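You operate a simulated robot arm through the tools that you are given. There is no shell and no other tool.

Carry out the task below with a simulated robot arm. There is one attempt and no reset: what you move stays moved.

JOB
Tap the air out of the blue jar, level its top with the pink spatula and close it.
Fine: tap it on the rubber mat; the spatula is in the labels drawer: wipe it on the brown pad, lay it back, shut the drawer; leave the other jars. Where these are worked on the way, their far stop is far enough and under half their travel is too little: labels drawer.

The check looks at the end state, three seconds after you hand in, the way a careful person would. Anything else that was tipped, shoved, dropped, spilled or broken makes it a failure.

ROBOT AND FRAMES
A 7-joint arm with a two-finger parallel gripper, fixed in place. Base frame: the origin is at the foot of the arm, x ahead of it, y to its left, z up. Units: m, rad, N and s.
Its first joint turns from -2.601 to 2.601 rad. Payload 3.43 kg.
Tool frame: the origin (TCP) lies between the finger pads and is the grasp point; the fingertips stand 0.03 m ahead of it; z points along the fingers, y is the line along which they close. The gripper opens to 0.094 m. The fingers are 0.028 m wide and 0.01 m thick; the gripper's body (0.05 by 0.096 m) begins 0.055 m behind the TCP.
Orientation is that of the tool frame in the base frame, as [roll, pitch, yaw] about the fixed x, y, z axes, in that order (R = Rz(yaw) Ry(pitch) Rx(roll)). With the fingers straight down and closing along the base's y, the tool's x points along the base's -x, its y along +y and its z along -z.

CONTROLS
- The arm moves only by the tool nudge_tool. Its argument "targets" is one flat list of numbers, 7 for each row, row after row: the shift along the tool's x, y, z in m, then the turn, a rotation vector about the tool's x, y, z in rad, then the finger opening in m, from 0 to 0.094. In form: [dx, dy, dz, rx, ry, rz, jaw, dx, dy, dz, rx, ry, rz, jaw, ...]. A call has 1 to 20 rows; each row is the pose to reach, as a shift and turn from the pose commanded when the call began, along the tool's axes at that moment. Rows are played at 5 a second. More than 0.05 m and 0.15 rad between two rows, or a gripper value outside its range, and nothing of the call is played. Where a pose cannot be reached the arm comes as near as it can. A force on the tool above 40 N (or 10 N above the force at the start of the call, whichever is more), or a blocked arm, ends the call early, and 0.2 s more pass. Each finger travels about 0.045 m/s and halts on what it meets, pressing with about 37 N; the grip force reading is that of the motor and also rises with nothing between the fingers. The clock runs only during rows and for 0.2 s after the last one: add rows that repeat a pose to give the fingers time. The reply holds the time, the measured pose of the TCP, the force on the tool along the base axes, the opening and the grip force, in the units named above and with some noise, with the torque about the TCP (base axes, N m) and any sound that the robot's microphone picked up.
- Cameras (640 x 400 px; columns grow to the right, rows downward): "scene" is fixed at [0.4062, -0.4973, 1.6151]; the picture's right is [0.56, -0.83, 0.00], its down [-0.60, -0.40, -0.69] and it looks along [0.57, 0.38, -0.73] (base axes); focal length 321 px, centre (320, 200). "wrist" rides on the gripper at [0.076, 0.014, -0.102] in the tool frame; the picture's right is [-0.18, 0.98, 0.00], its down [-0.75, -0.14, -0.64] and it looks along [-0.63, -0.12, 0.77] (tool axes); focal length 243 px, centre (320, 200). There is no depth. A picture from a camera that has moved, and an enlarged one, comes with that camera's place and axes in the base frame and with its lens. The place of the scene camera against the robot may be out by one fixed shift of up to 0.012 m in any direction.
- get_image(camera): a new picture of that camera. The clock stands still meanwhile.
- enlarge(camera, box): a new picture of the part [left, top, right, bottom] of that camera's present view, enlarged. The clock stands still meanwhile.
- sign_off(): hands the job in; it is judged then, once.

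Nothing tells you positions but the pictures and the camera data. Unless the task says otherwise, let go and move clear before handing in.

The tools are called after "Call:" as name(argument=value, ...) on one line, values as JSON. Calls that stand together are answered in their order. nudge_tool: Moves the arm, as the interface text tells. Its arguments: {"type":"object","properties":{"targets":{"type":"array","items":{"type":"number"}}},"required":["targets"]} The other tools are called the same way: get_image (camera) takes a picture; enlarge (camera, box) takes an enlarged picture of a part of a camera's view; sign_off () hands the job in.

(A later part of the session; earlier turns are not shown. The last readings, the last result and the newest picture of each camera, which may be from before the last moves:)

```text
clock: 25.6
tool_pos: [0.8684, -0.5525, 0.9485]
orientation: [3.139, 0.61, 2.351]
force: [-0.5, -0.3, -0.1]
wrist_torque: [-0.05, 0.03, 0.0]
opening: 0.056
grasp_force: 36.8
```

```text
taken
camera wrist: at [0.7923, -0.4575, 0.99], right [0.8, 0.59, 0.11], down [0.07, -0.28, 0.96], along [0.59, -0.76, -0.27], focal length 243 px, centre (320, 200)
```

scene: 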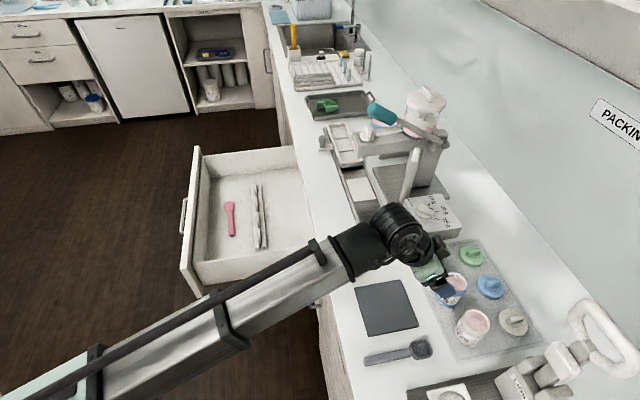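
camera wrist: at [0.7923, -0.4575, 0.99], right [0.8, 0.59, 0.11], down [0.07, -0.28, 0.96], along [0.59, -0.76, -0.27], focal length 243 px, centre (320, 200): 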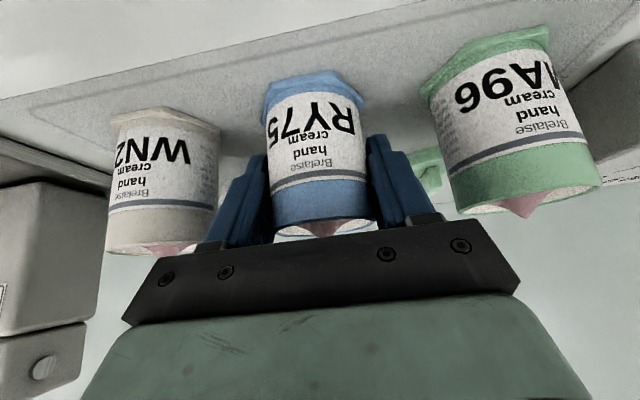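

Jar gripped at 5.6 cm. I'll lift it 8 cm and carry it straight back over the rubber mat, keeping it upright.

Call:
nudge_tool(targets=[-0.0115, 0, -0.0164, 0, 0, 0, 0.04, -0.0229, 0, -0.0328, 0, 0, 0, 0.04, -0.0344, 0, -0.0491, 0, 0, 0, 0.04, -0.0458, 0, -0.0655, 0, 0, 0, 0.04, -0.0294, 0.001, -0.077, 0, 0, 0, 0.04, -0.013, 0.002, -0.0884, 0, 0, 0, 0.04, 0.0197, 0.002, -0.1113, 0, 0, 0, 0.04, 0.0525, 0.002, -0.1343, 0, 0, 0, 0.04, 0.0811, 0.002, -0.1543, 0, 0, 0, 0.04, 0.0811, 0.002, -0.1543, 0, 0, 0, 0.04])

Call:
get_image(camera="wrist")

Call:
get_image(camera="scene")

```text
clock: 27.8
tool_pos: [0.76, -0.4412, 1.0292]
orientation: [3.139, 0.61, 2.351]
force: [-0.3, 0.2, -1.4]
wrist_torque: [0.0, -0.03, -0.03]
opening: 0.0564
grasp_force: 37.2
```

```text
taken
camera wrist: at [0.6845, -0.346, 1.07], right [0.8, 0.59, 0.11], down [0.07, -0.28, 0.96], along [0.59, -0.76, -0.27], focal length 243 px, centre (320, 200)
```

wrist: 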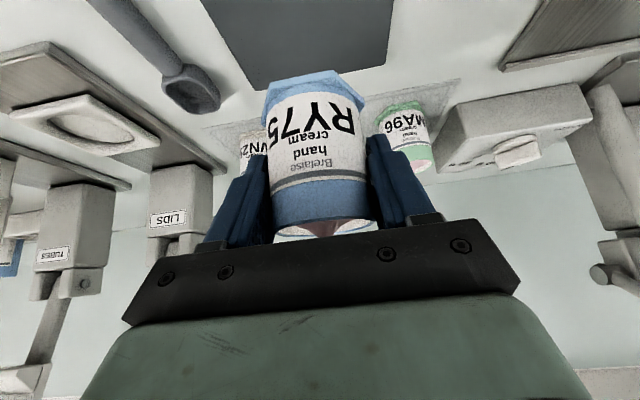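

```text
taken
```

scene: 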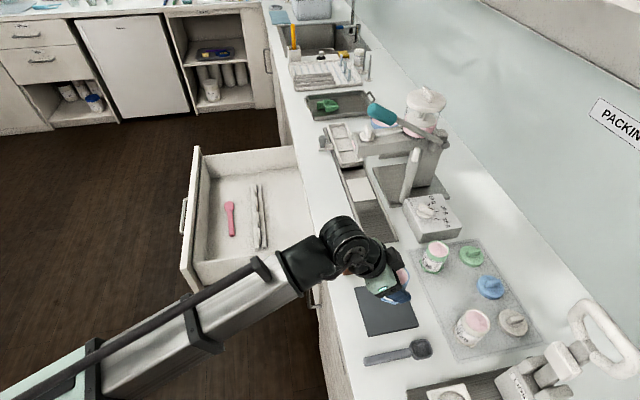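

The jar hangs above the mat centre. I'll lower it to find the contact height gently first.

Call:
nudge_tool(targets=[0.0115, 0, 0.0164, 0, 0, 0, 0.04, 0.0229, 0, 0.0328, 0, 0, 0, 0.04, 0.0344, 0, 0.0491, 0, 0, 0, 0.04, 0.0372, 0, 0.0532, 0, 0, 0, 0.04, 0.0395, 0, 0.0565, 0, 0, 0, 0.04])

Call:
enlarge(camera="scene", box=[330, 220, 470, 350])

```text
clock: 29.0
tool_pos: [0.7609, -0.4414, 0.9598]
orientation: [3.138, 0.611, 2.351]
force: [-1.1, -0.9, -1.2]
wrist_torque: [0.0, -0.02, -0.01]
opening: 0.0559
grasp_force: 36.5
```

```text
3.08 times, centred on (400, 285) of scene
camera zoom: at [0.4062, -0.4973, 1.6151], right [0.56, -0.83, 0.0], down [-0.6, -0.4, -0.69], along [0.57, 0.38, -0.73], focal length 989 px, centre (74, -62)
```

zoom: 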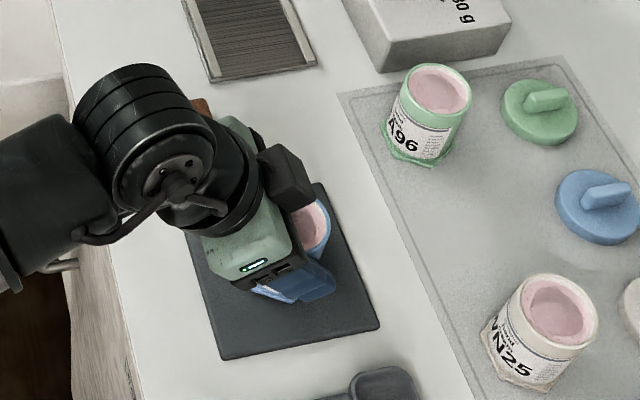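

No contact yet at z 0.960. I'll go down another few millimetres.

Call:
nudge_tool(targets=[0.0011, 0, 0.0016, 0, 0, 0, 0.04, 0.0023, 0, 0.0033, 0, 0, 0, 0.04, 0.0034, 0, 0.0049, 0, 0, 0, 0.04])

```text
clock: 29.8
tool_pos: [0.7607, -0.442, 0.957]
orientation: [3.138, 0.617, 2.352]
force: [-0.6, 1.9, 27.2]
wrist_torque: [0.37, 0.52, 0.06]
opening: 0.0561
grasp_force: 37.1
```

Contact is at about z 0.957 on the mat. Now a first moderate tap from about 2.5–3 cm, listening for the response.

Call:
nudge_tool(targets=[-0.0115, 0, -0.0164, 0, 0, 0, 0.04, -0.0172, 0, -0.0246, 0, 0, 0, 0.04, -0.0172, 0, -0.0246, 0, 0, 0, 0.04, -0.0017, 0, -0.0025, 0, 0, 0, 0.04, -0.0017, 0, -0.0025, 0, 0, 0, 0.04])

Call:
enlarge(camera="scene", box=[350, 240, 450, 320])

```text
clock: 31.0
tool_pos: [0.7609, -0.4403, 0.9581]
orientation: [3.138, 0.611, 2.352]
force: [0.4, -0.4, -1.0]
wrist_torque: [0.0, -0.01, 0.04]
opening: 0.056
grasp_force: 37.3
```

```text
5.00 times, centred on (400, 280) of scene
camera zoom: at [0.4062, -0.4973, 1.6151], right [0.56, -0.83, 0.0], down [-0.6, -0.4, -0.69], along [0.57, 0.38, -0.73], focal length 1607 px, centre (-80, -200)
```

zoom: 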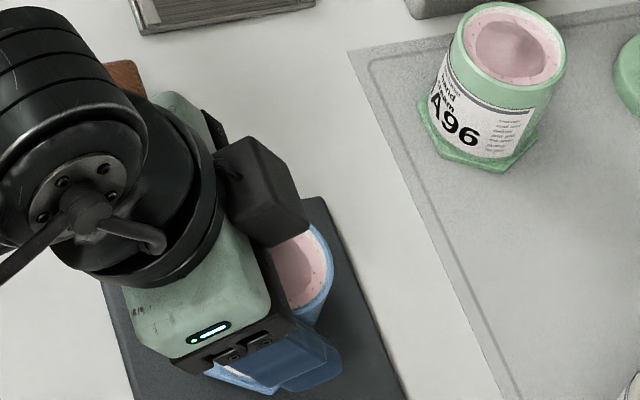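

It stopped just short of contact. I'll tap again, a little deeper and brisker.

Call:
nudge_tool(targets=[-0.0086, 0, -0.0123, 0, 0, 0, 0.04, -0.0172, 0, -0.0246, 0, 0, 0, 0.04, -0.0172, 0, -0.0246, 0, 0, 0, 0.04, 0.0017, 0, 0.0025, 0, 0, 0, 0.04, 0.0, 0, 0.0, 0, 0, 0, 0.04])

Call:
enlarge(camera="scene", box=[350, 240, 450, 320])

```text
clock: 32.2
tool_pos: [0.7609, -0.4415, 0.9562]
orientation: [3.138, 0.612, 2.352]
force: [2.1, -0.8, 0.3]
wrist_torque: [-0.13, -0.11, 0.02]
opening: 0.0559
grasp_force: 37.0
```

```text
5.00 times, centred on (400, 280) of scene
camera zoom: at [0.4062, -0.4973, 1.6151], right [0.56, -0.83, 0.0], down [-0.6, -0.4, -0.69], along [0.57, 0.38, -0.73], focal length 1607 px, centre (-80, -200)
```

zoom: 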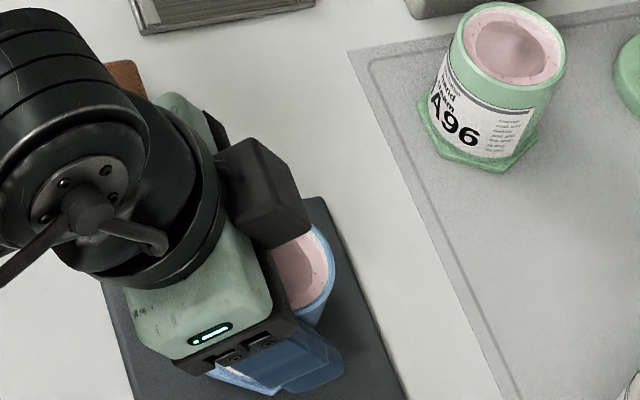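

Contact looked too soft to count. I'll make a sharper tap with an immediate rebound.

Call:
nudge_tool(targets=[-0.0086, 0, -0.0123, 0, 0, 0, 0.04, -0.0172, 0, -0.0246, 0, 0, 0, 0.04, -0.0172, 0, -0.0246, 0, 0, 0, 0.04, 0.0046, 0, 0.0066, 0, 0, 0, 0.04, -0.0086, 0, -0.0123, 0, 0, 0, 0.04])

Call:
enlarge(camera="scene", box=[350, 240, 450, 320])

```text
clock: 33.4
tool_pos: [0.7614, -0.4408, 0.9722]
orientation: [3.137, 0.612, 2.351]
force: [0.1, 0.1, -1.7]
wrist_torque: [-0.01, -0.03, 0.01]
opening: 0.0558
grasp_force: 37.1
```

```text
5.00 times, centred on (400, 280) of scene
camera zoom: at [0.4062, -0.4973, 1.6151], right [0.56, -0.83, 0.0], down [-0.6, -0.4, -0.69], along [0.57, 0.38, -0.73], focal length 1607 px, centre (-80, -200)
```

zoom: 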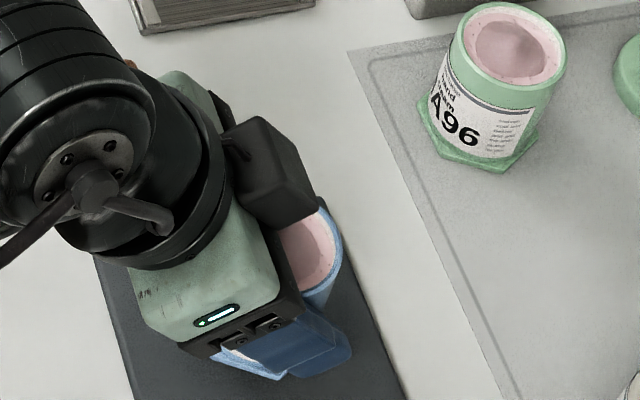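

No sound reported. I'll look closely at the cream surface to see if it changed.

Call:
enlarge(camera="scene", box=[385, 260, 425, 290])

Call:
enlarge(camera="wrist", box=[240, 60, 400, 250])

```text
13.33 times, centred on (405, 275) of scene
camera zoom: at [0.4062, -0.4973, 1.6151], right [0.56, -0.83, 0.0], down [-0.6, -0.4, -0.69], along [0.57, 0.38, -0.73], focal length 4284 px, centre (-813, -800)
```

zoom: 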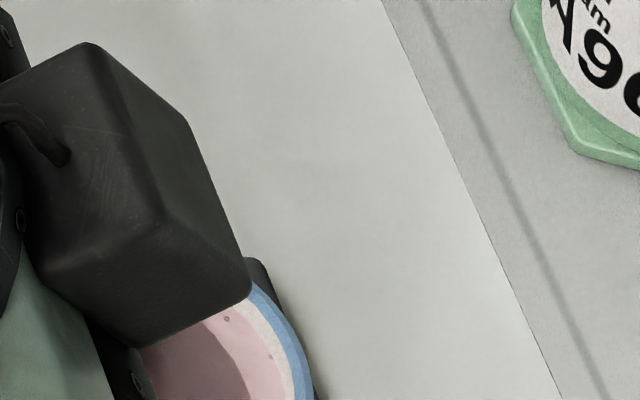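

```text
2.11 times, centred on (320, 155) of wrist
camera zoom: at [0.6852, -0.3466, 1.013], right [0.8, 0.59, 0.11], down [0.07, -0.28, 0.96], along [0.59, -0.76, -0.27], focal length 511 px, centre (320, 295)
```

zoom: 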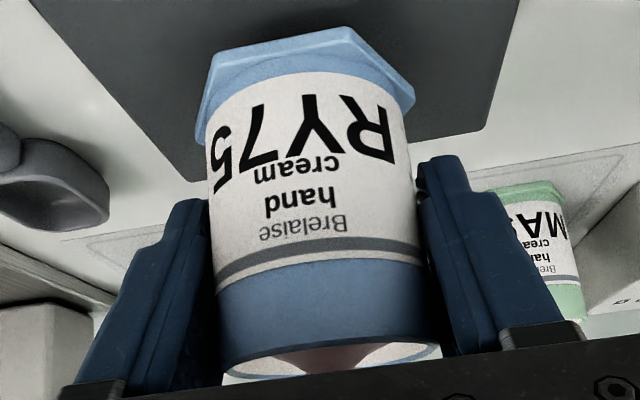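

Call:
enlarge(camera="scene", box=[455, 305, 495, 350])

Call:
enlarge(camera="scene", box=[395, 275, 419, 295])

```text
8.89 times, centred on (475, 328) of scene
camera zoom: at [0.4062, -0.4973, 1.6151], right [0.56, -0.83, 0.0], down [-0.6, -0.4, -0.69], along [0.57, 0.38, -0.73], focal length 2856 px, centre (-1058, -933)
```

zoom: 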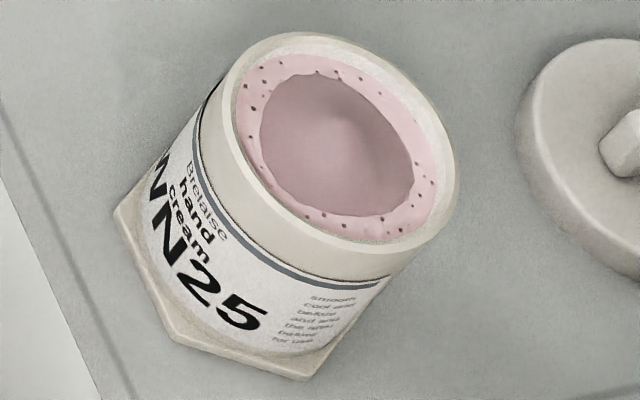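

```text
16.00 times, centred on (407, 285) of scene
camera zoom: at [0.4062, -0.4973, 1.6151], right [0.56, -0.83, 0.0], down [-0.6, -0.4, -0.69], along [0.57, 0.38, -0.73], focal length 5141 px, centre (-1072, -1160)
```

zoom: 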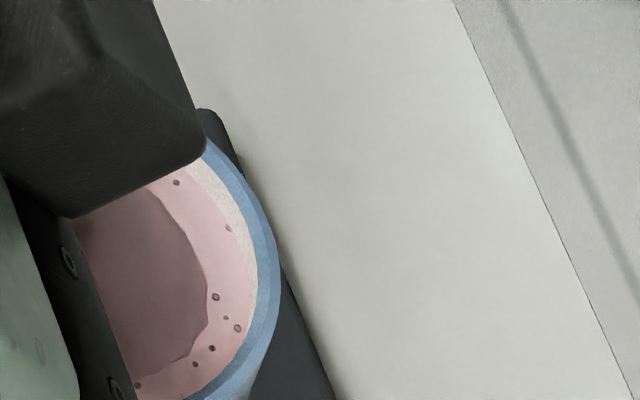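

The cream shows small air holes around the edge, which gives me an indicator. I'll tap a few more times, a bit harder, and compare.

Call:
nudge_tool(targets=[-0.0086, 0, -0.0123, 0, 0, 0, 0.04, -0.0086, 0, -0.0123, 0, 0, 0, 0.04, 0.0143, 0, 0.0205, 0, 0, 0, 0.04, -0.0086, 0, -0.0123, 0, 0, 0, 0.04, -0.0086, 0, -0.0123, 0, 0, 0, 0.04, 0.0143, 0, 0.0205, 0, 0, 0, 0.04, 0, 0, 0, 0, 0, 0, 0.04])

Call:
enlarge(camera="scene", box=[395, 275, 419, 295])

```text
clock: 35.0
tool_pos: [0.7604, -0.4414, 0.9719]
orientation: [3.14, 0.609, 2.35]
force: [-0.1, 0.0, -0.2]
wrist_torque: [-0.03, -0.02, -0.03]
opening: 0.056
grasp_force: 36.6
```

```text
16.00 times, centred on (407, 285) of scene
camera zoom: at [0.4062, -0.4973, 1.6151], right [0.56, -0.83, 0.0], down [-0.6, -0.4, -0.69], along [0.57, 0.38, -0.73], focal length 5141 px, centre (-1072, -1160)
```

zoom: 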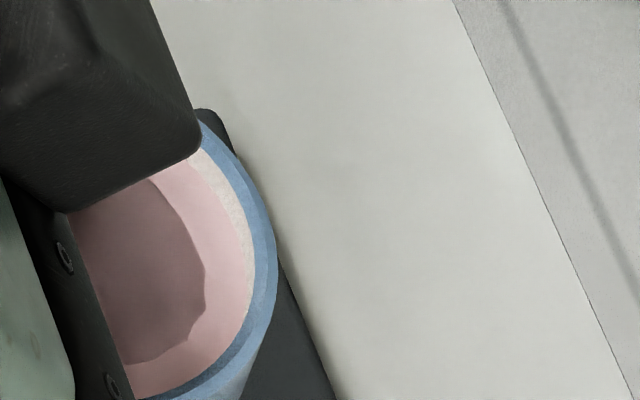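

The air holes are gone, so the taps took. Now I'll set the jar down upright on the mat and release it.

Call:
nudge_tool(targets=[0.0029, 0, 0.0041, 0, 0, 0, 0.04, 0.0057, 0, 0.0082, 0, 0, 0, 0.04, 0.0077, 0, 0.0111, 0, 0, 0, 0.04, 0.0083, 0, 0.0119, 0, 0, 0, 0.04])

```text
clock: 36.0
tool_pos: [0.7621, -0.4416, 0.9573]
orientation: [3.139, 0.612, 2.351]
force: [0.3, 0.3, -1.8]
wrist_torque: [-0.01, 0.01, 0.01]
opening: 0.0562
grasp_force: 37.3
```

Call:
nudge_tool(targets=[0.0006, 0, 0.0008, 0, 0, 0, 0.04, 0.0009, 0, 0.0012, 0, 0, 0, 0.04, 0.0009, 0, 0.0012, 0, 0, 0, 0.04])

```text
clock: 36.8
tool_pos: [0.7601, -0.4413, 0.9567]
orientation: [3.139, 0.613, 2.352]
force: [-0.1, 0.5, -0.5]
wrist_torque: [0.0, 0.01, 0.05]
opening: 0.0558
grasp_force: 37.1
```

Call:
nudge_tool(targets=[0.0003, 0, 0.0005, 0, 0, 0, 0.04, 0.0003, 0, 0.0005, 0, 0, 0, 0.058, 0.0003, 0, 0.0005, 0, 0, 0, 0.064, 0.0003, 0, 0.0005, 0, 0, 0, 0.07, 0.0003, 0, 0.0005, 0, 0, 0, 0.07])

Call:
get_image(camera="wrist")

```text
clock: 38.0
tool_pos: [0.7602, -0.4415, 0.955]
orientation: [3.137, 0.611, 2.35]
force: [-0.8, 0.2, -0.3]
wrist_torque: [0.03, 0.01, -0.05]
opening: 0.0699
grasp_force: 0.1
```

```text
taken
camera wrist: at [0.6845, -0.3462, 0.9966], right [0.8, 0.59, 0.11], down [0.07, -0.28, 0.96], along [0.59, -0.76, -0.27], focal length 243 px, centre (320, 200)
```

wrist: 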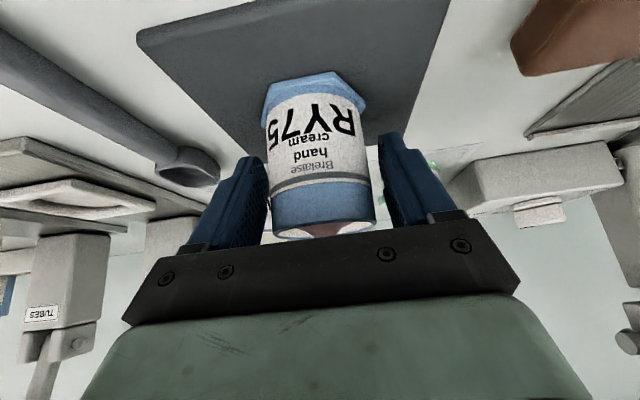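

Released; I'll back out along the finger axis and inspect.

Call:
nudge_tool(targets=[0, 0, -0.02, 0, 0, 0, 0.07, 0, 0, -0.05, 0, 0, 0, 0.07, 0, 0, -0.085, 0, 0, 0, 0.07, 0, 0, -0.12, 0, 0, 0, 0.07])

Call:
get_image(camera="wrist")

Call:
enlarge(camera="scene", box=[340, 230, 520, 350])

```text
clock: 39.0
tool_pos: [0.7123, -0.3927, 1.0543]
orientation: [3.139, 0.611, 2.351]
force: [-0.4, -0.3, 0.1]
wrist_torque: [-0.03, -0.04, 0.02]
opening: 0.07
grasp_force: 0.0
```

```text
taken
camera wrist: at [0.6365, -0.298, 1.0957], right [0.8, 0.59, 0.11], down [0.07, -0.28, 0.96], along [0.59, -0.76, -0.27], focal length 243 px, centre (320, 200)
```

wrist: 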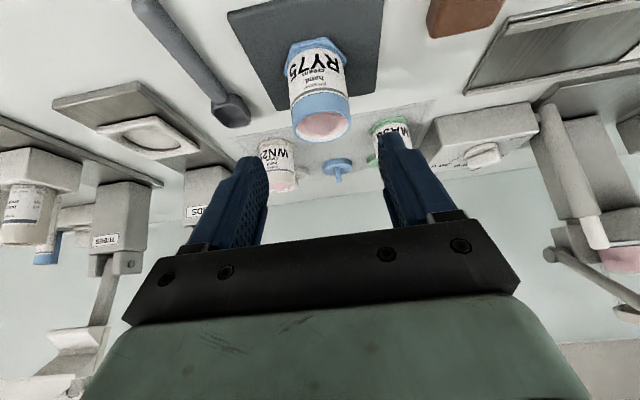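

```text
3.33 times, centred on (430, 290) of scene
camera zoom: at [0.4062, -0.4973, 1.6151], right [0.56, -0.83, 0.0], down [-0.6, -0.4, -0.69], along [0.57, 0.38, -0.73], focal length 1071 px, centre (-47, -100)
```

zoom: 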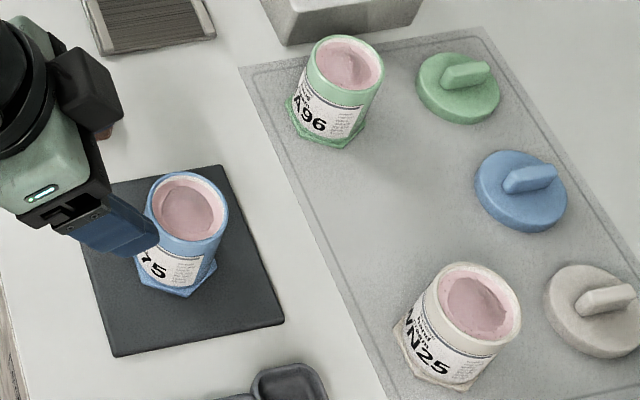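

Call:
enlarge(camera="scene", box=[372, 272, 412, 320])

Call:
enlarge(camera="wrist", box=[250, 20, 390, 160])

```text
8.33 times, centred on (392, 296) of scene
camera zoom: at [0.4062, -0.4973, 1.6151], right [0.56, -0.83, 0.0], down [-0.6, -0.4, -0.69], along [0.57, 0.38, -0.73], focal length 2678 px, centre (-280, -600)
```

zoom: 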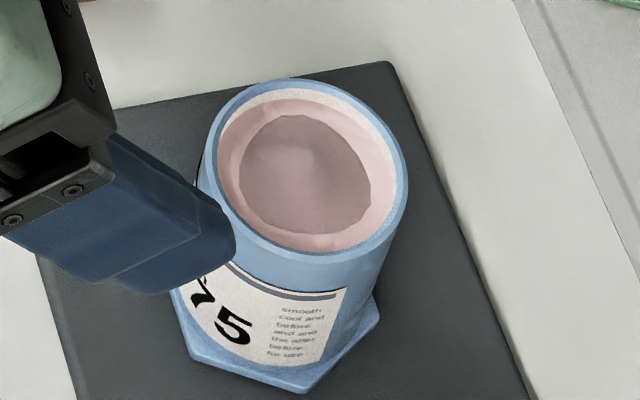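

```text
2.86 times, centred on (320, 90) of wrist
camera zoom: at [0.6365, -0.298, 1.0957], right [0.8, 0.59, 0.11], down [0.07, -0.28, 0.96], along [0.59, -0.76, -0.27], focal length 693 px, centre (320, 514)
```

zoom: 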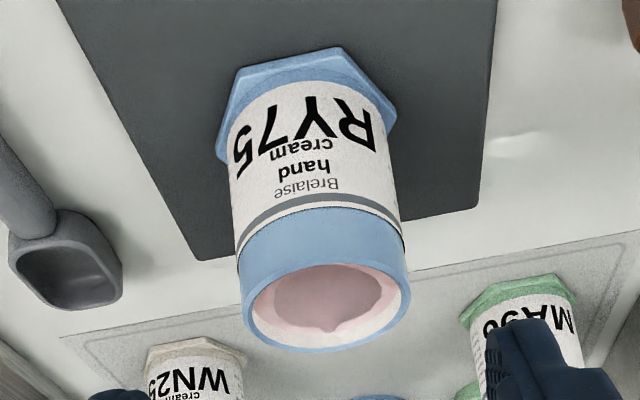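

The jar stands upright on the mat and its holes are gone. A central mound is left to level off. Next is the spatula: I'll untilt the hand and carry it back over the open drawer.

Call:
nudge_tool(targets=[0, 0, 0, 0, 0.1222, 0, 0.07, 0, 0, 0, 0, 0.2443, 0, 0.07, 0, 0, 0, 0, 0.3665, 0, 0.07, 0, 0, 0, 0, 0.4887, 0, 0.07, 0, 0, 0, 0, 0.6109, 0, 0.07])

```text
clock: 40.2
tool_pos: [0.7116, -0.3927, 1.0534]
orientation: [3.139, -0.002, 2.354]
force: [-0.7, -0.2, 0.1]
wrist_torque: [0.01, -0.01, -0.03]
opening: 0.07
grasp_force: 0.0
```

Call:
nudge_tool(targets=[0.0262, 0.0368, 0.0017, 0, 0, -0.1309, 0.06, 0.0523, 0.0737, 0.0033, 0, 0, -0.2618, 0.05, 0.0785, 0.1105, 0.005, 0, 0, -0.3927, 0.05, 0.1047, 0.1473, 0.0067, 0, 0, -0.5236, 0.05, 0.1308, 0.1842, 0.0083, 0, 0, -0.6545, 0.05, 0.157, 0.221, 0.01, 0, 0, -0.7854, 0.05, 0.1832, 0.2578, 0.0117, 0, 0, -0.9163, 0.05, 0.2093, 0.2947, 0.0133, 0, 0, -1.0472, 0.05, 0.2355, 0.3315, 0.015, 0, 0, -1.1781, 0.05, 0.2617, 0.3683, 0.0167, 0, 0, -1.309, 0.05, 0.2878, 0.4052, 0.0183, 0, 0, -1.4399, 0.05, 0.314, 0.442, 0.02, 0, 0, -1.5708, 0.05])

Call:
get_image(camera="wrist")

Call:
get_image(camera="scene")

```text
clock: 42.8
tool_pos: [0.8048, 0.1434, 1.035]
orientation: [3.14, 0.001, -2.36]
force: [-0.6, 0.1, -0.2]
wrist_torque: [0.02, 0.0, -0.06]
opening: 0.0502
grasp_force: 0.1
```

```text
taken
camera wrist: at [0.74, 0.0972, 1.138], right [-0.56, 0.83, 0.0], down [0.63, 0.43, 0.64], along [0.53, 0.36, -0.77], focal length 243 px, centre (320, 200)
```

wrist: 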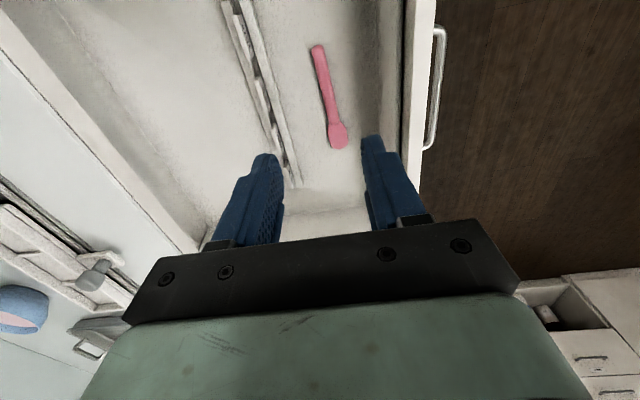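

```text
taken
```

scene: 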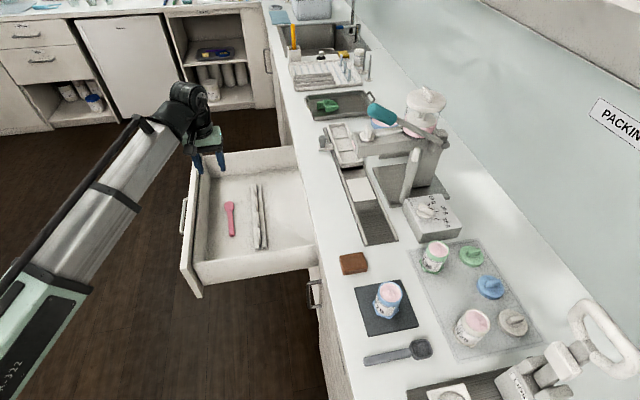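

The spatula is directly below. I'll zoom in to get its line and the floor depth.

Call:
enlarge(camera="wrist", box=[220, 20, 440, 160])

```text
2.86 times, centred on (330, 90) of wrist
camera zoom: at [0.74, 0.0972, 1.138], right [-0.56, 0.83, 0.0], down [0.63, 0.43, 0.64], along [0.53, 0.36, -0.77], focal length 693 px, centre (291, 514)
```

zoom: 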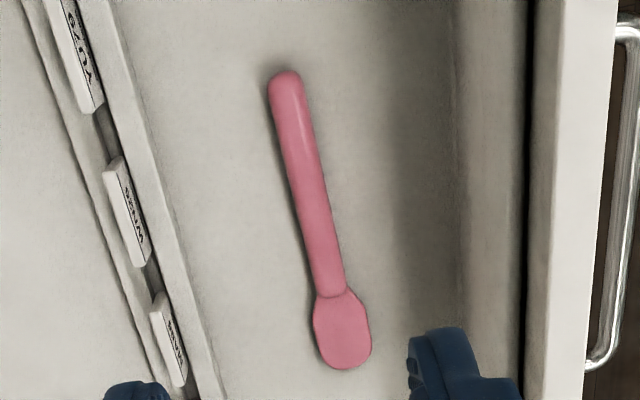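

The spatula runs from about a=0.647 to 0.811 along the counter, angled 2.5°. I'll align with it and descend partway, checking alignment before going to the drawer floor.

Call:
nudge_tool(targets=[-0.0016, 0.0004, 0.045, 0, 0, -0.012, 0.05, -0.0033, 0.0009, 0.09, 0, 0, -0.024, 0.05, -0.0049, 0.0013, 0.135, 0, 0, -0.036, 0.05, -0.0065, 0.0017, 0.175, 0, 0, -0.048, 0.05, -0.0065, 0.0017, 0.195, 0, 0, -0.048, 0.05])

Call:
get_image(camera="wrist")

Call:
enlarge(camera="scene", box=[160, 120, 330, 310])

```text
clock: 44.0
tool_pos: [0.8068, 0.1488, 0.8399]
orientation: [3.14, 0.001, -2.311]
force: [0.0, 0.2, 0.4]
wrist_torque: [-0.01, 0.01, 0.02]
opening: 0.0501
grasp_force: 0.1
```

```text
taken
camera wrist: at [0.7444, 0.1007, 0.9434], right [-0.6, 0.8, 0.0], down [0.61, 0.46, 0.64], along [0.51, 0.39, -0.77], focal length 243 px, centre (320, 200)
```

wrist: 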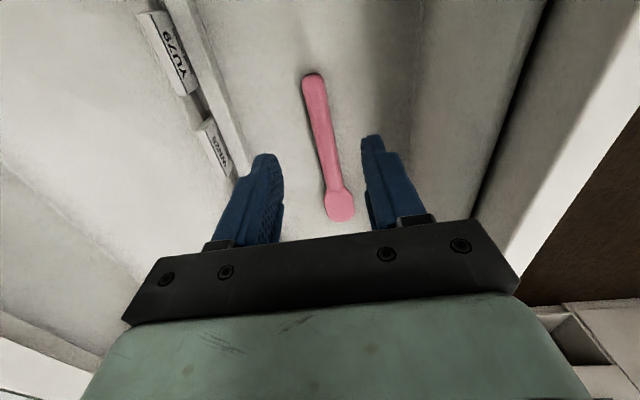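

```text
2.11 times, centred on (245, 215) of scene
camera zoom: at [0.4062, -0.4973, 1.6151], right [0.56, -0.83, 0.0], down [-0.6, -0.4, -0.69], along [0.57, 0.38, -0.73], focal length 676 px, centre (478, 168)
```

zoom: 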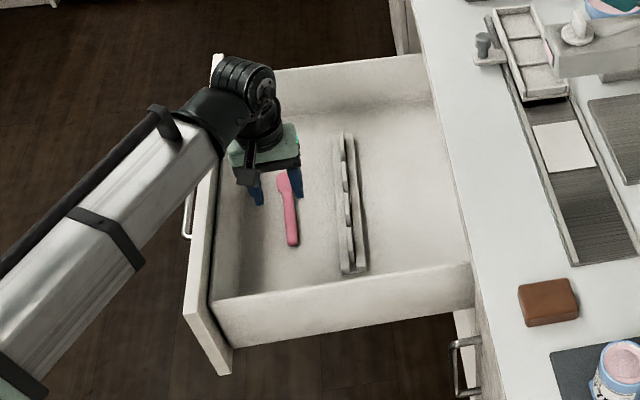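

Well aligned; the spatula lies at about z 0.724. I'll descend to just above the floor, then creep.

Call:
nudge_tool(targets=[0, -0.001, 0.03, 0, 0, 0, 0.05, 0, -0.001, 0.055, 0, 0, 0, 0.05, 0, -0.001, 0.072, 0, 0, 0, 0.05])

Call:
get_image(camera="wrist")

Call:
enlarge(camera="scene", box=[195, 150, 275, 260])

```text
clock: 44.8
tool_pos: [0.8089, 0.1478, 0.7679]
orientation: [3.142, 0.004, -2.31]
force: [-0.2, -0.2, 0.5]
wrist_torque: [-0.01, 0.0, 0.0]
opening: 0.0499
grasp_force: 0.1
```

```text
taken
camera wrist: at [0.7459, 0.0998, 0.8705], right [-0.6, 0.8, 0.0], down [0.61, 0.46, 0.64], along [0.51, 0.39, -0.77], focal length 243 px, centre (320, 200)
```

wrist: 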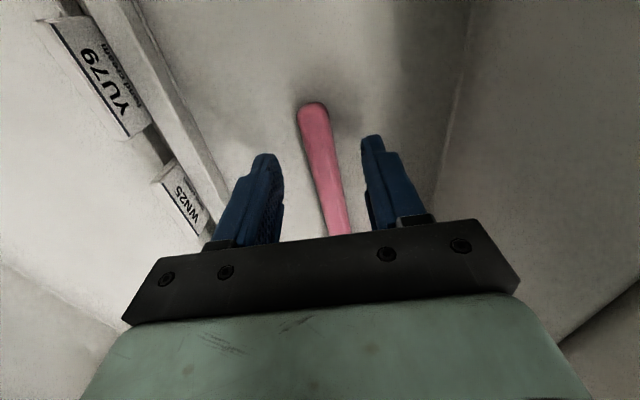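

```text
3.64 times, centred on (235, 205) of scene
camera zoom: at [0.4062, -0.4973, 1.6151], right [0.56, -0.83, 0.0], down [-0.6, -0.4, -0.69], along [0.57, 0.38, -0.73], focal length 1168 px, centre (629, 182)
```

zoom: 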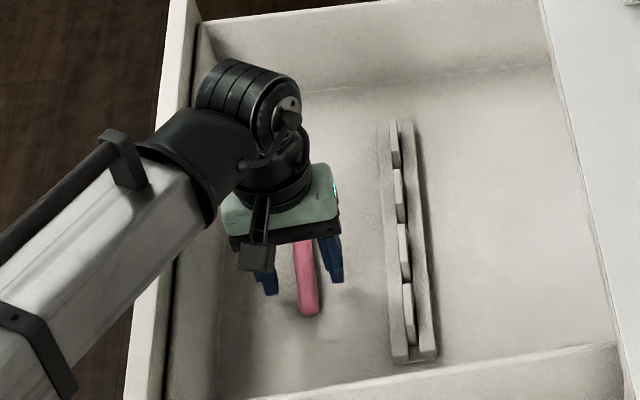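

Call:
nudge_tool(targets=[0, 0, 0.006, 0, 0, 0, 0.05, 0, 0, 0.012, 0, 0, 0, 0.05, 0, 0, 0.016, 0, 0, 0, 0.05])

Call:
enlarge(camera="wrist", box=[220, 80, 420, 250])

```text
clock: 45.6
tool_pos: [0.8096, 0.148, 0.7523]
orientation: [-3.141, 0.002, -2.312]
force: [-0.3, 0.0, -0.7]
wrist_torque: [0.02, 0.0, -0.03]
opening: 0.0498
grasp_force: 0.0
```

```text
2.35 times, centred on (320, 165) of wrist
camera zoom: at [0.7462, 0.0997, 0.8552], right [-0.6, 0.8, 0.0], down [0.61, 0.46, 0.64], along [0.51, 0.39, -0.77], focal length 571 px, centre (320, 282)
```

zoom: 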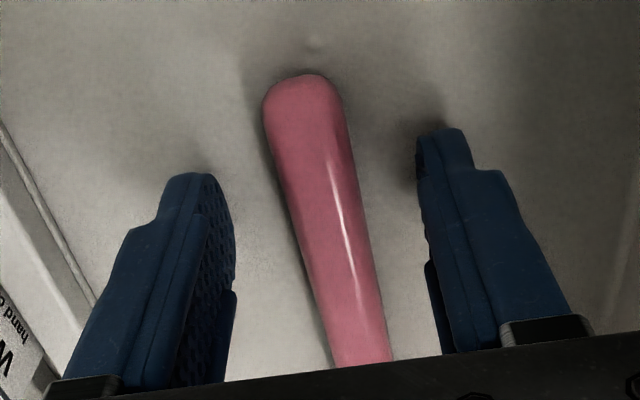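

Aligned with the shaft, fingertips just above the floor. I'll lower 3 mm more and close.

Call:
nudge_tool(targets=[0, 0.0005, 0.003, 0, 0, 0, 0.05, 0, 0.0005, 0.003, 0, 0, 0, 0.035, 0, 0.0005, 0.003, 0, 0, 0, 0.02, 0, 0.0005, 0.003, 0, 0, 0, 0.005, 0, 0.0005, 0.003, 0, 0, 0, 0.0, 0, 0.0005, 0.003, 0, 0, 0, 0.0])

Call:
enlarge(camera="wrist", box=[220, 80, 420, 250])

```text
clock: 47.0
tool_pos: [0.8077, 0.1474, 0.7502]
orientation: [-3.14, 0.004, -2.312]
force: [-3.1, -1.9, 31.3]
wrist_torque: [-0.35, 0.47, 0.03]
opening: 0.0176
grasp_force: 36.7
```

```text
2.35 times, centred on (320, 165) of wrist
camera zoom: at [0.7449, 0.0999, 0.8531], right [-0.6, 0.8, 0.0], down [0.61, 0.46, 0.64], along [0.52, 0.39, -0.76], focal length 571 px, centre (320, 282)
```

zoom: 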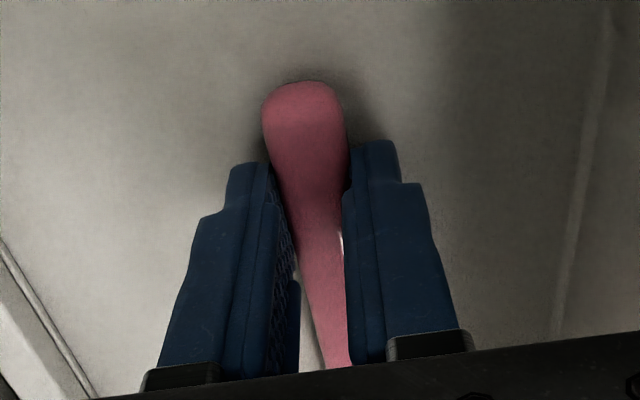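

Gripped at 1.8 cm. I'll lift it straight up out of the drawer and check how it sits in the fingers.

Call:
nudge_tool(targets=[0, 0, -0.01, 0, 0, 0, 0.0, 0, 0, -0.03, 0, 0, 0, 0.0, 0, 0, -0.07, 0, 0, 0, 0.0, 0, 0, -0.115, 0, 0, 0, 0.0, 0, 0, -0.16, 0, 0, 0, 0.0, 0, 0, -0.205, 0, 0, 0, 0.0, 0, 0, -0.25, 0, 0, 0, 0.0])

Call:
get_image(camera="wrist")

Call:
get_image(camera="scene")

```text
clock: 48.6
tool_pos: [0.8082, 0.1466, 1.0008]
orientation: [3.141, 0.002, -2.311]
force: [0.7, 1.3, 0.2]
wrist_torque: [0.0, 0.04, 0.0]
opening: 0.0175
grasp_force: 37.2
```

```text
taken
camera wrist: at [0.7458, 0.0999, 1.1034], right [-0.6, 0.8, 0.0], down [0.61, 0.46, 0.64], along [0.51, 0.39, -0.77], focal length 243 px, centre (320, 200)
```

wrist: 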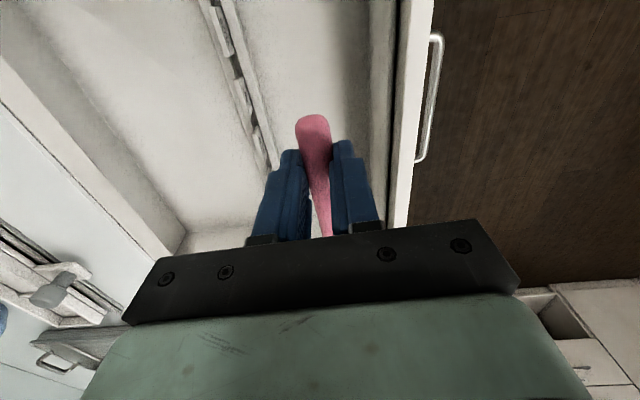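

```text
taken
```

scene: 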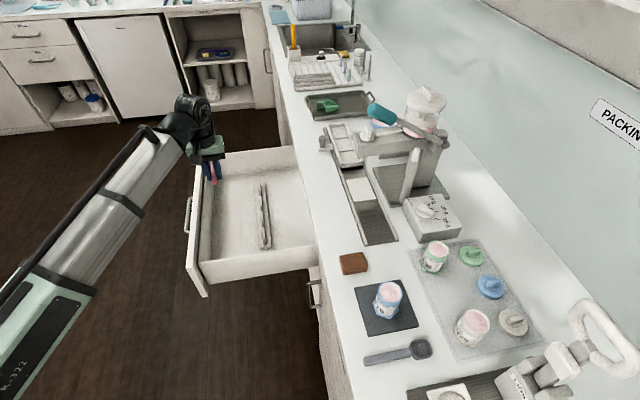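

The spatula is held securely, its underside flush with the fingertips (TCP minus 3 cm). I'll carry it above the jar, blade pointing away from me over the jar's mouth but well clear above.

Call:
nudge_tool(targets=[0.0355, -0.0197, -0.0125, 0, 0, 0.1243, 0, 0.071, -0.0393, -0.025, 0, 0, 0.2486, 0, 0.1065, -0.059, -0.0375, 0, 0, 0.3729, 0, 0.1421, -0.0786, -0.0492, 0, 0, 0.4972, 0, 0.1776, -0.0983, -0.0492, 0, 0, 0.6215, 0, 0.2131, -0.1179, -0.0492, 0, 0, 0.7458, 0, 0.2486, -0.1376, -0.0492, 0, 0, 0.8702, 0, 0.2841, -0.1572, -0.0492, 0, 0, 0.9945, 0, 0.3196, -0.1769, -0.0492, 0, 0, 1.1188, 0, 0.3552, -0.1965, -0.0492, 0, 0, 1.2431, 0, 0.3907, -0.2162, -0.0492, 0, 0, 1.3674, 0, 0.4262, -0.2358, -0.0492, 0, 0, 1.4917, 0, 0.4617, -0.2555, -0.0492, 0, 0, 1.616, 0])

Call:
get_image(camera="wrist")

Call:
enlarge(camera="scene", box=[310, 210, 470, 350])

```text
clock: 51.4
tool_pos: [0.685, -0.3649, 1.046]
orientation: [3.139, 0.0, 2.356]
force: [0.2, 0.6, 0.5]
wrist_torque: [0.04, 0.03, -0.03]
opening: 0.0176
grasp_force: 37.4
```

```text
taken
camera wrist: at [0.6408, -0.3031, 1.1505], right [0.83, 0.56, 0.0], down [0.43, -0.63, 0.64], along [0.36, -0.53, -0.77], focal length 243 px, centre (320, 200)
```

wrist: 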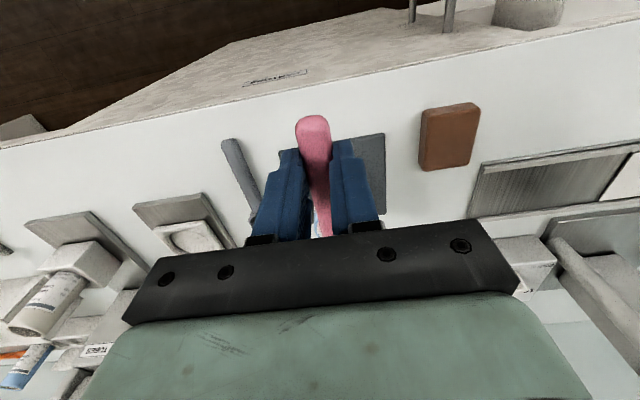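

```text
2.86 times, centred on (390, 280) of scene
camera zoom: at [0.4062, -0.4973, 1.6151], right [0.56, -0.83, 0.0], down [-0.6, -0.4, -0.69], along [0.57, 0.38, -0.73], focal length 918 px, centre (120, -29)
```

zoom: 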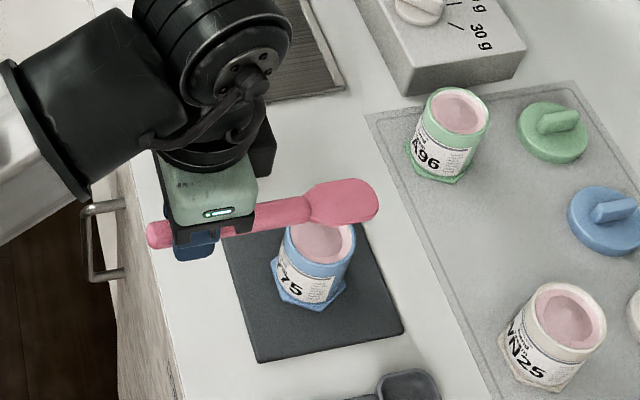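

The spatula is level and its blade spans the jar's mouth from above. I'll lower to just above the rim and check.

Call:
nudge_tool(targets=[0, 0, 0.015, 0, 0, 0, 0, 0, 0, 0.028, 0, 0, 0, 0, 0, 0, 0.034, 0, 0, 0, 0])

Call:
enlarge(camera="scene", box=[360, 250, 430, 320])

```text
clock: 52.2
tool_pos: [0.6842, -0.366, 1.0128]
orientation: [3.14, 0.001, 2.357]
force: [-0.6, 0.4, -1.0]
wrist_torque: [0.04, -0.01, 0.02]
opening: 0.0179
grasp_force: 36.7
```

```text
5.71 times, centred on (395, 285) of scene
camera zoom: at [0.4062, -0.4973, 1.6151], right [0.56, -0.83, 0.0], down [-0.6, -0.4, -0.69], along [0.57, 0.38, -0.73], focal length 1836 px, centre (-109, -286)
```

zoom: 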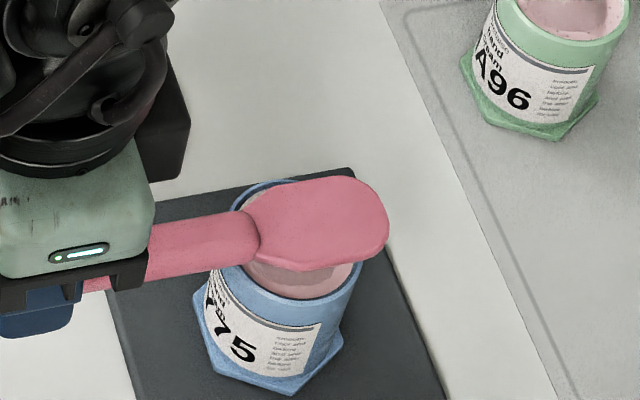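

The blade covers the mouth, slightly forward. I'll draw back 5 mm and creep down to feel the rim.

Call:
nudge_tool(targets=[0.005, 0, 0.001, 0, 0, 0, 0, 0.005, 0, 0.003, 0, 0, 0, 0, 0.005, 0, 0.004, 0, 0, 0, 0, 0.005, 0, 0.005, 0, 0, 0, 0, 0.005, 0, 0.005, 0, 0, 0, 0])

Call:
enlarge(camera="scene", box=[360, 250, 430, 320])

```text
clock: 53.4
tool_pos: [0.6829, -0.3625, 1.0083]
orientation: [3.139, -0.001, 2.356]
force: [0.3, 0.5, 2.8]
wrist_torque: [-0.19, -0.23, 0.04]
opening: 0.0173
grasp_force: 37.2
```

```text
5.71 times, centred on (395, 285) of scene
camera zoom: at [0.4062, -0.4973, 1.6151], right [0.56, -0.83, 0.0], down [-0.6, -0.4, -0.69], along [0.57, 0.38, -0.73], focal length 1836 px, centre (-109, -286)
```

zoom: 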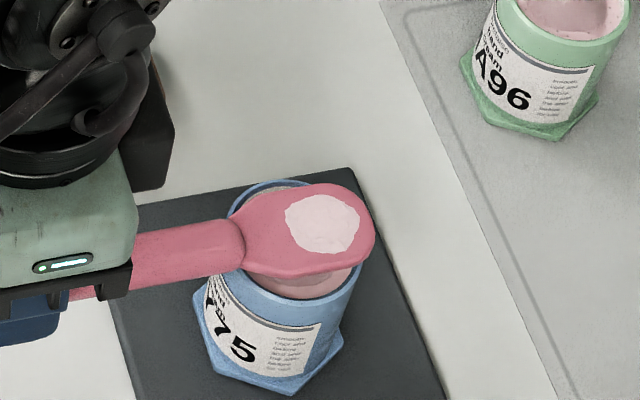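

Contact felt (about 2.8 N) and cream shows on the blade. Now I sweep the blade across the mouth both ways without leaving the rim.

Call:
nudge_tool(targets=[0, 0.012, 0, 0, 0, 0, 0, 0, 0.024, 0, 0, 0, 0, 0, 0, 0.036, 0, 0, 0, 0, 0, 0, 0.024, 0, 0, 0, 0, 0, 0, 0.012, 0, 0, 0, 0, 0, 0, 0, 0, 0, 0, 0, 0, 0, -0.012, 0, 0, 0, 0, 0, 0, -0.024, 0, 0, 0, 0, 0, 0, -0.036, 0, 0, 0, 0, 0])

Call:
enlarge(camera="scene", box=[360, 250, 430, 320])

```text
clock: 55.4
tool_pos: [0.6557, -0.3879, 1.0079]
orientation: [3.14, 0.002, 2.356]
force: [0.0, 0.9, 1.0]
wrist_torque: [-0.03, -0.09, 0.05]
opening: 0.0179
grasp_force: 37.3
```

```text
5.71 times, centred on (395, 285) of scene
camera zoom: at [0.4062, -0.4973, 1.6151], right [0.56, -0.83, 0.0], down [-0.6, -0.4, -0.69], along [0.57, 0.38, -0.73], focal length 1836 px, centre (-109, -286)
```

zoom: 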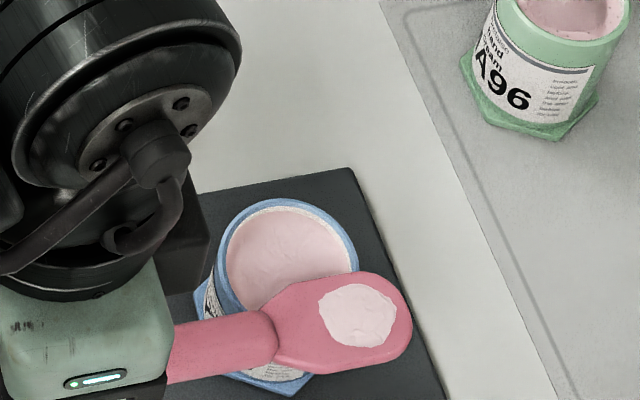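

The surface now looks flat. I'll lift the spatula clear and inspect.

Call:
nudge_tool(targets=[0, -0.004, -0.004, 0, 0, 0, 0, 0, -0.01, -0.015, 0, 0, 0, 0, 0.02, -0.01, -0.035, 0, 0, 0, 0, 0.05, 0.0, -0.04, 0, 0, 0, 0])

Call:
enlarge(camera="scene", box=[350, 250, 430, 330])

```text
clock: 56.4
tool_pos: [0.6191, -0.3525, 1.0489]
orientation: [-3.142, 0.0, 2.356]
force: [0.2, 0.0, -0.7]
wrist_torque: [0.02, 0.0, 0.0]
opening: 0.0176
grasp_force: 36.5
```

```text
5.00 times, centred on (390, 290) of scene
camera zoom: at [0.4062, -0.4973, 1.6151], right [0.56, -0.83, 0.0], down [-0.6, -0.4, -0.69], along [0.57, 0.38, -0.73], focal length 1607 px, centre (-30, -250)
```

zoom: 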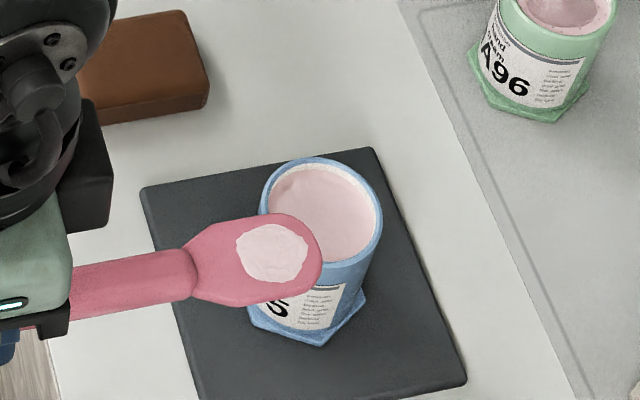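

The jar's top is level. Next I wipe the blade on the brown pad, centred near (0.815, -0.321). I'll move over it at height, then descend.

Call:
nudge_tool(targets=[-0.0005, 0.04, 0, 0, 0, 0, 0, -0.001, 0.08, 0, 0, 0, 0, 0, -0.0015, 0.12, 0, 0, 0, 0, 0, -0.0015, 0.1605, 0, 0, 0, 0, 0, -0.0015, 0.1605, 0.03, 0, 0, 0, 0, -0.0015, 0.1605, 0.06, 0, 0, 0, 0])

Call:
enlarge(camera="scene", box=[320, 220, 420, 310])

Call:
get_image(camera="wrist")

```text
clock: 57.8
tool_pos: [0.7346, -0.2385, 0.9889]
orientation: [3.14, 0.0, 2.358]
force: [-0.3, 0.5, -0.5]
wrist_torque: [0.02, -0.03, 0.0]
opening: 0.0177
grasp_force: 36.7
```

```text
4.44 times, centred on (370, 265) of scene
camera zoom: at [0.4062, -0.4973, 1.6151], right [0.56, -0.83, 0.0], down [-0.6, -0.4, -0.69], along [0.57, 0.38, -0.73], focal length 1428 px, centre (98, -89)
```

zoom: 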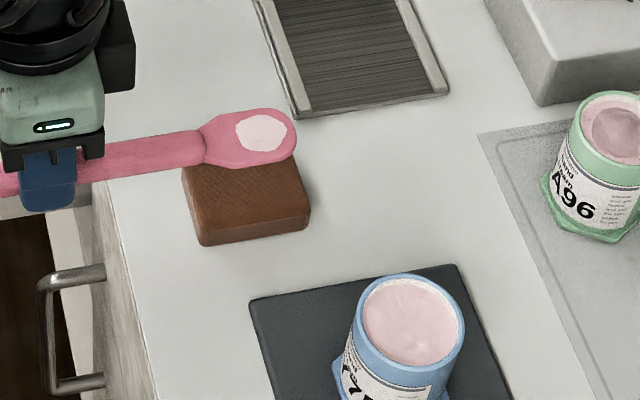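

```text
taken
camera wrist: at [0.6911, -0.1764, 1.0921], right [0.83, 0.56, 0.0], down [0.43, -0.63, 0.64], along [0.36, -0.53, -0.77], focal length 243 px, centre (320, 200)
```

wrist: 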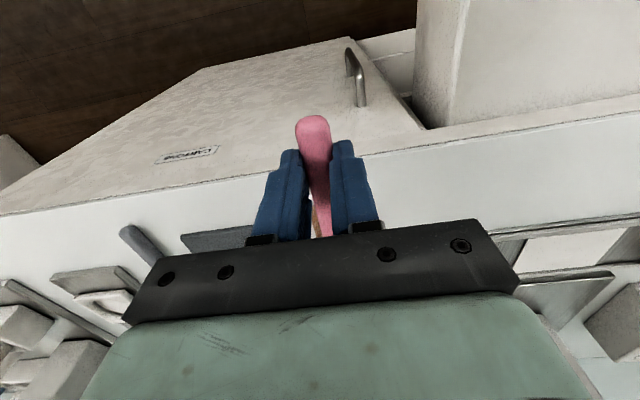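

The blade is right above the pad. I'll lower and creep onto it.

Call:
nudge_tool(targets=[0, 0, 0.015, 0, 0, 0, 0, 0, 0, 0.027, 0, 0, 0, 0, 0, 0, 0.029, 0, 0, 0, 0, 0, 0, 0.031, 0, 0, 0, 0])

Call:
enlarge(camera="scene", box=[320, 220, 420, 310])

```text
clock: 58.8
tool_pos: [0.7356, -0.2388, 0.9565]
orientation: [3.139, 0.001, 2.358]
force: [-0.2, -0.1, -0.4]
wrist_torque: [0.03, -0.01, 0.05]
opening: 0.0175
grasp_force: 36.9
```

```text
4.44 times, centred on (370, 265) of scene
camera zoom: at [0.4062, -0.4973, 1.6151], right [0.56, -0.83, 0.0], down [-0.6, -0.4, -0.69], along [0.57, 0.38, -0.73], focal length 1428 px, centre (98, -89)
```

zoom: 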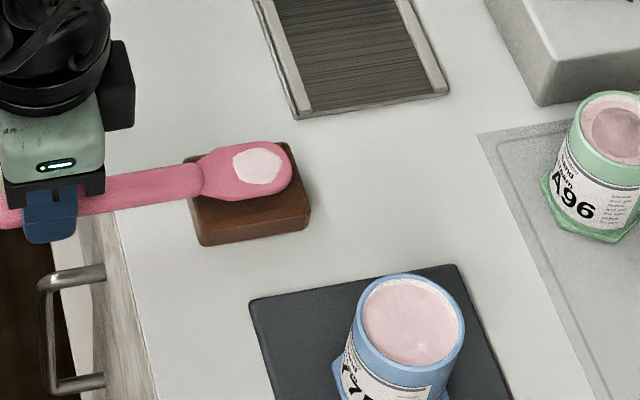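

Call:
nudge_tool(targets=[0, 0, 0.0015, 0, 0, 0, 0, 0, 0, 0.003, 0, 0, 0, 0, 0, 0, 0.003, 0, 0, 0, 0])

```text
clock: 59.6
tool_pos: [0.7369, -0.2404, 0.9543]
orientation: [3.14, -0.001, 2.355]
force: [0.1, -0.2, -1.2]
wrist_torque: [0.03, 0.04, 0.0]
opening: 0.0175
grasp_force: 37.2
```

Call:
nudge_tool(targets=[0, 0, 0.0015, 0, 0, 0, 0, 0, 0, 0.003, 0, 0, 0, 0, 0, 0, 0.003, 0, 0, 0, 0])

Call:
enlarge(camera="scene", box=[320, 220, 420, 310])

```text
clock: 60.4
tool_pos: [0.736, -0.2392, 0.9509]
orientation: [3.139, 0.001, 2.354]
force: [0.3, -0.3, 12.4]
wrist_torque: [-0.78, -0.76, 0.0]
opening: 0.0177
grasp_force: 36.9
```

```text
4.44 times, centred on (370, 265) of scene
camera zoom: at [0.4062, -0.4973, 1.6151], right [0.56, -0.83, 0.0], down [-0.6, -0.4, -0.69], along [0.57, 0.38, -0.73], focal length 1428 px, centre (98, -89)
```

zoom: 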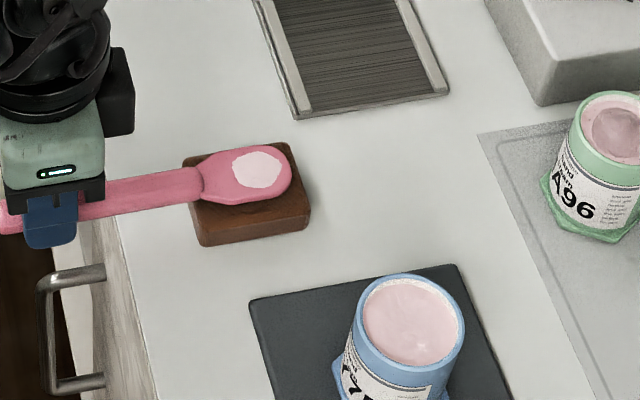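

Contact is firm (12 N), so I'll ease off to a lighter pressure and wipe with short strokes, checking that the pad doesn't slide.

Call:
nudge_tool(targets=[0, 0, -0.0007, 0, 0, 0, 0, 0, -0.007, -0.0007, 0, 0, 0, 0, 0, -0.014, -0.0007, 0, 0, 0, 0, 0, -0.02, -0.0007, 0, 0, 0, 0])

Call:
enlarge(camera="scene", box=[320, 220, 420, 310])

```text
clock: 61.4
tool_pos: [0.7203, -0.2522, 0.9522]
orientation: [3.14, 0.001, 2.355]
force: [1.1, 1.3, 3.6]
wrist_torque: [-0.19, -0.29, 0.15]
opening: 0.0176
grasp_force: 36.7
```

```text
4.44 times, centred on (370, 265) of scene
camera zoom: at [0.4062, -0.4973, 1.6151], right [0.56, -0.83, 0.0], down [-0.6, -0.4, -0.69], along [0.57, 0.38, -0.73], focal length 1428 px, centre (98, -89)
```

zoom: 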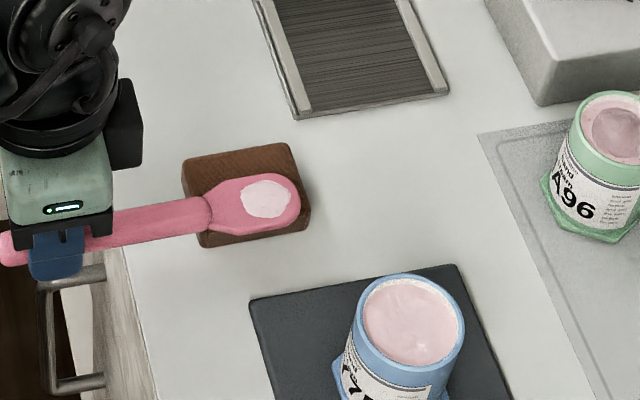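

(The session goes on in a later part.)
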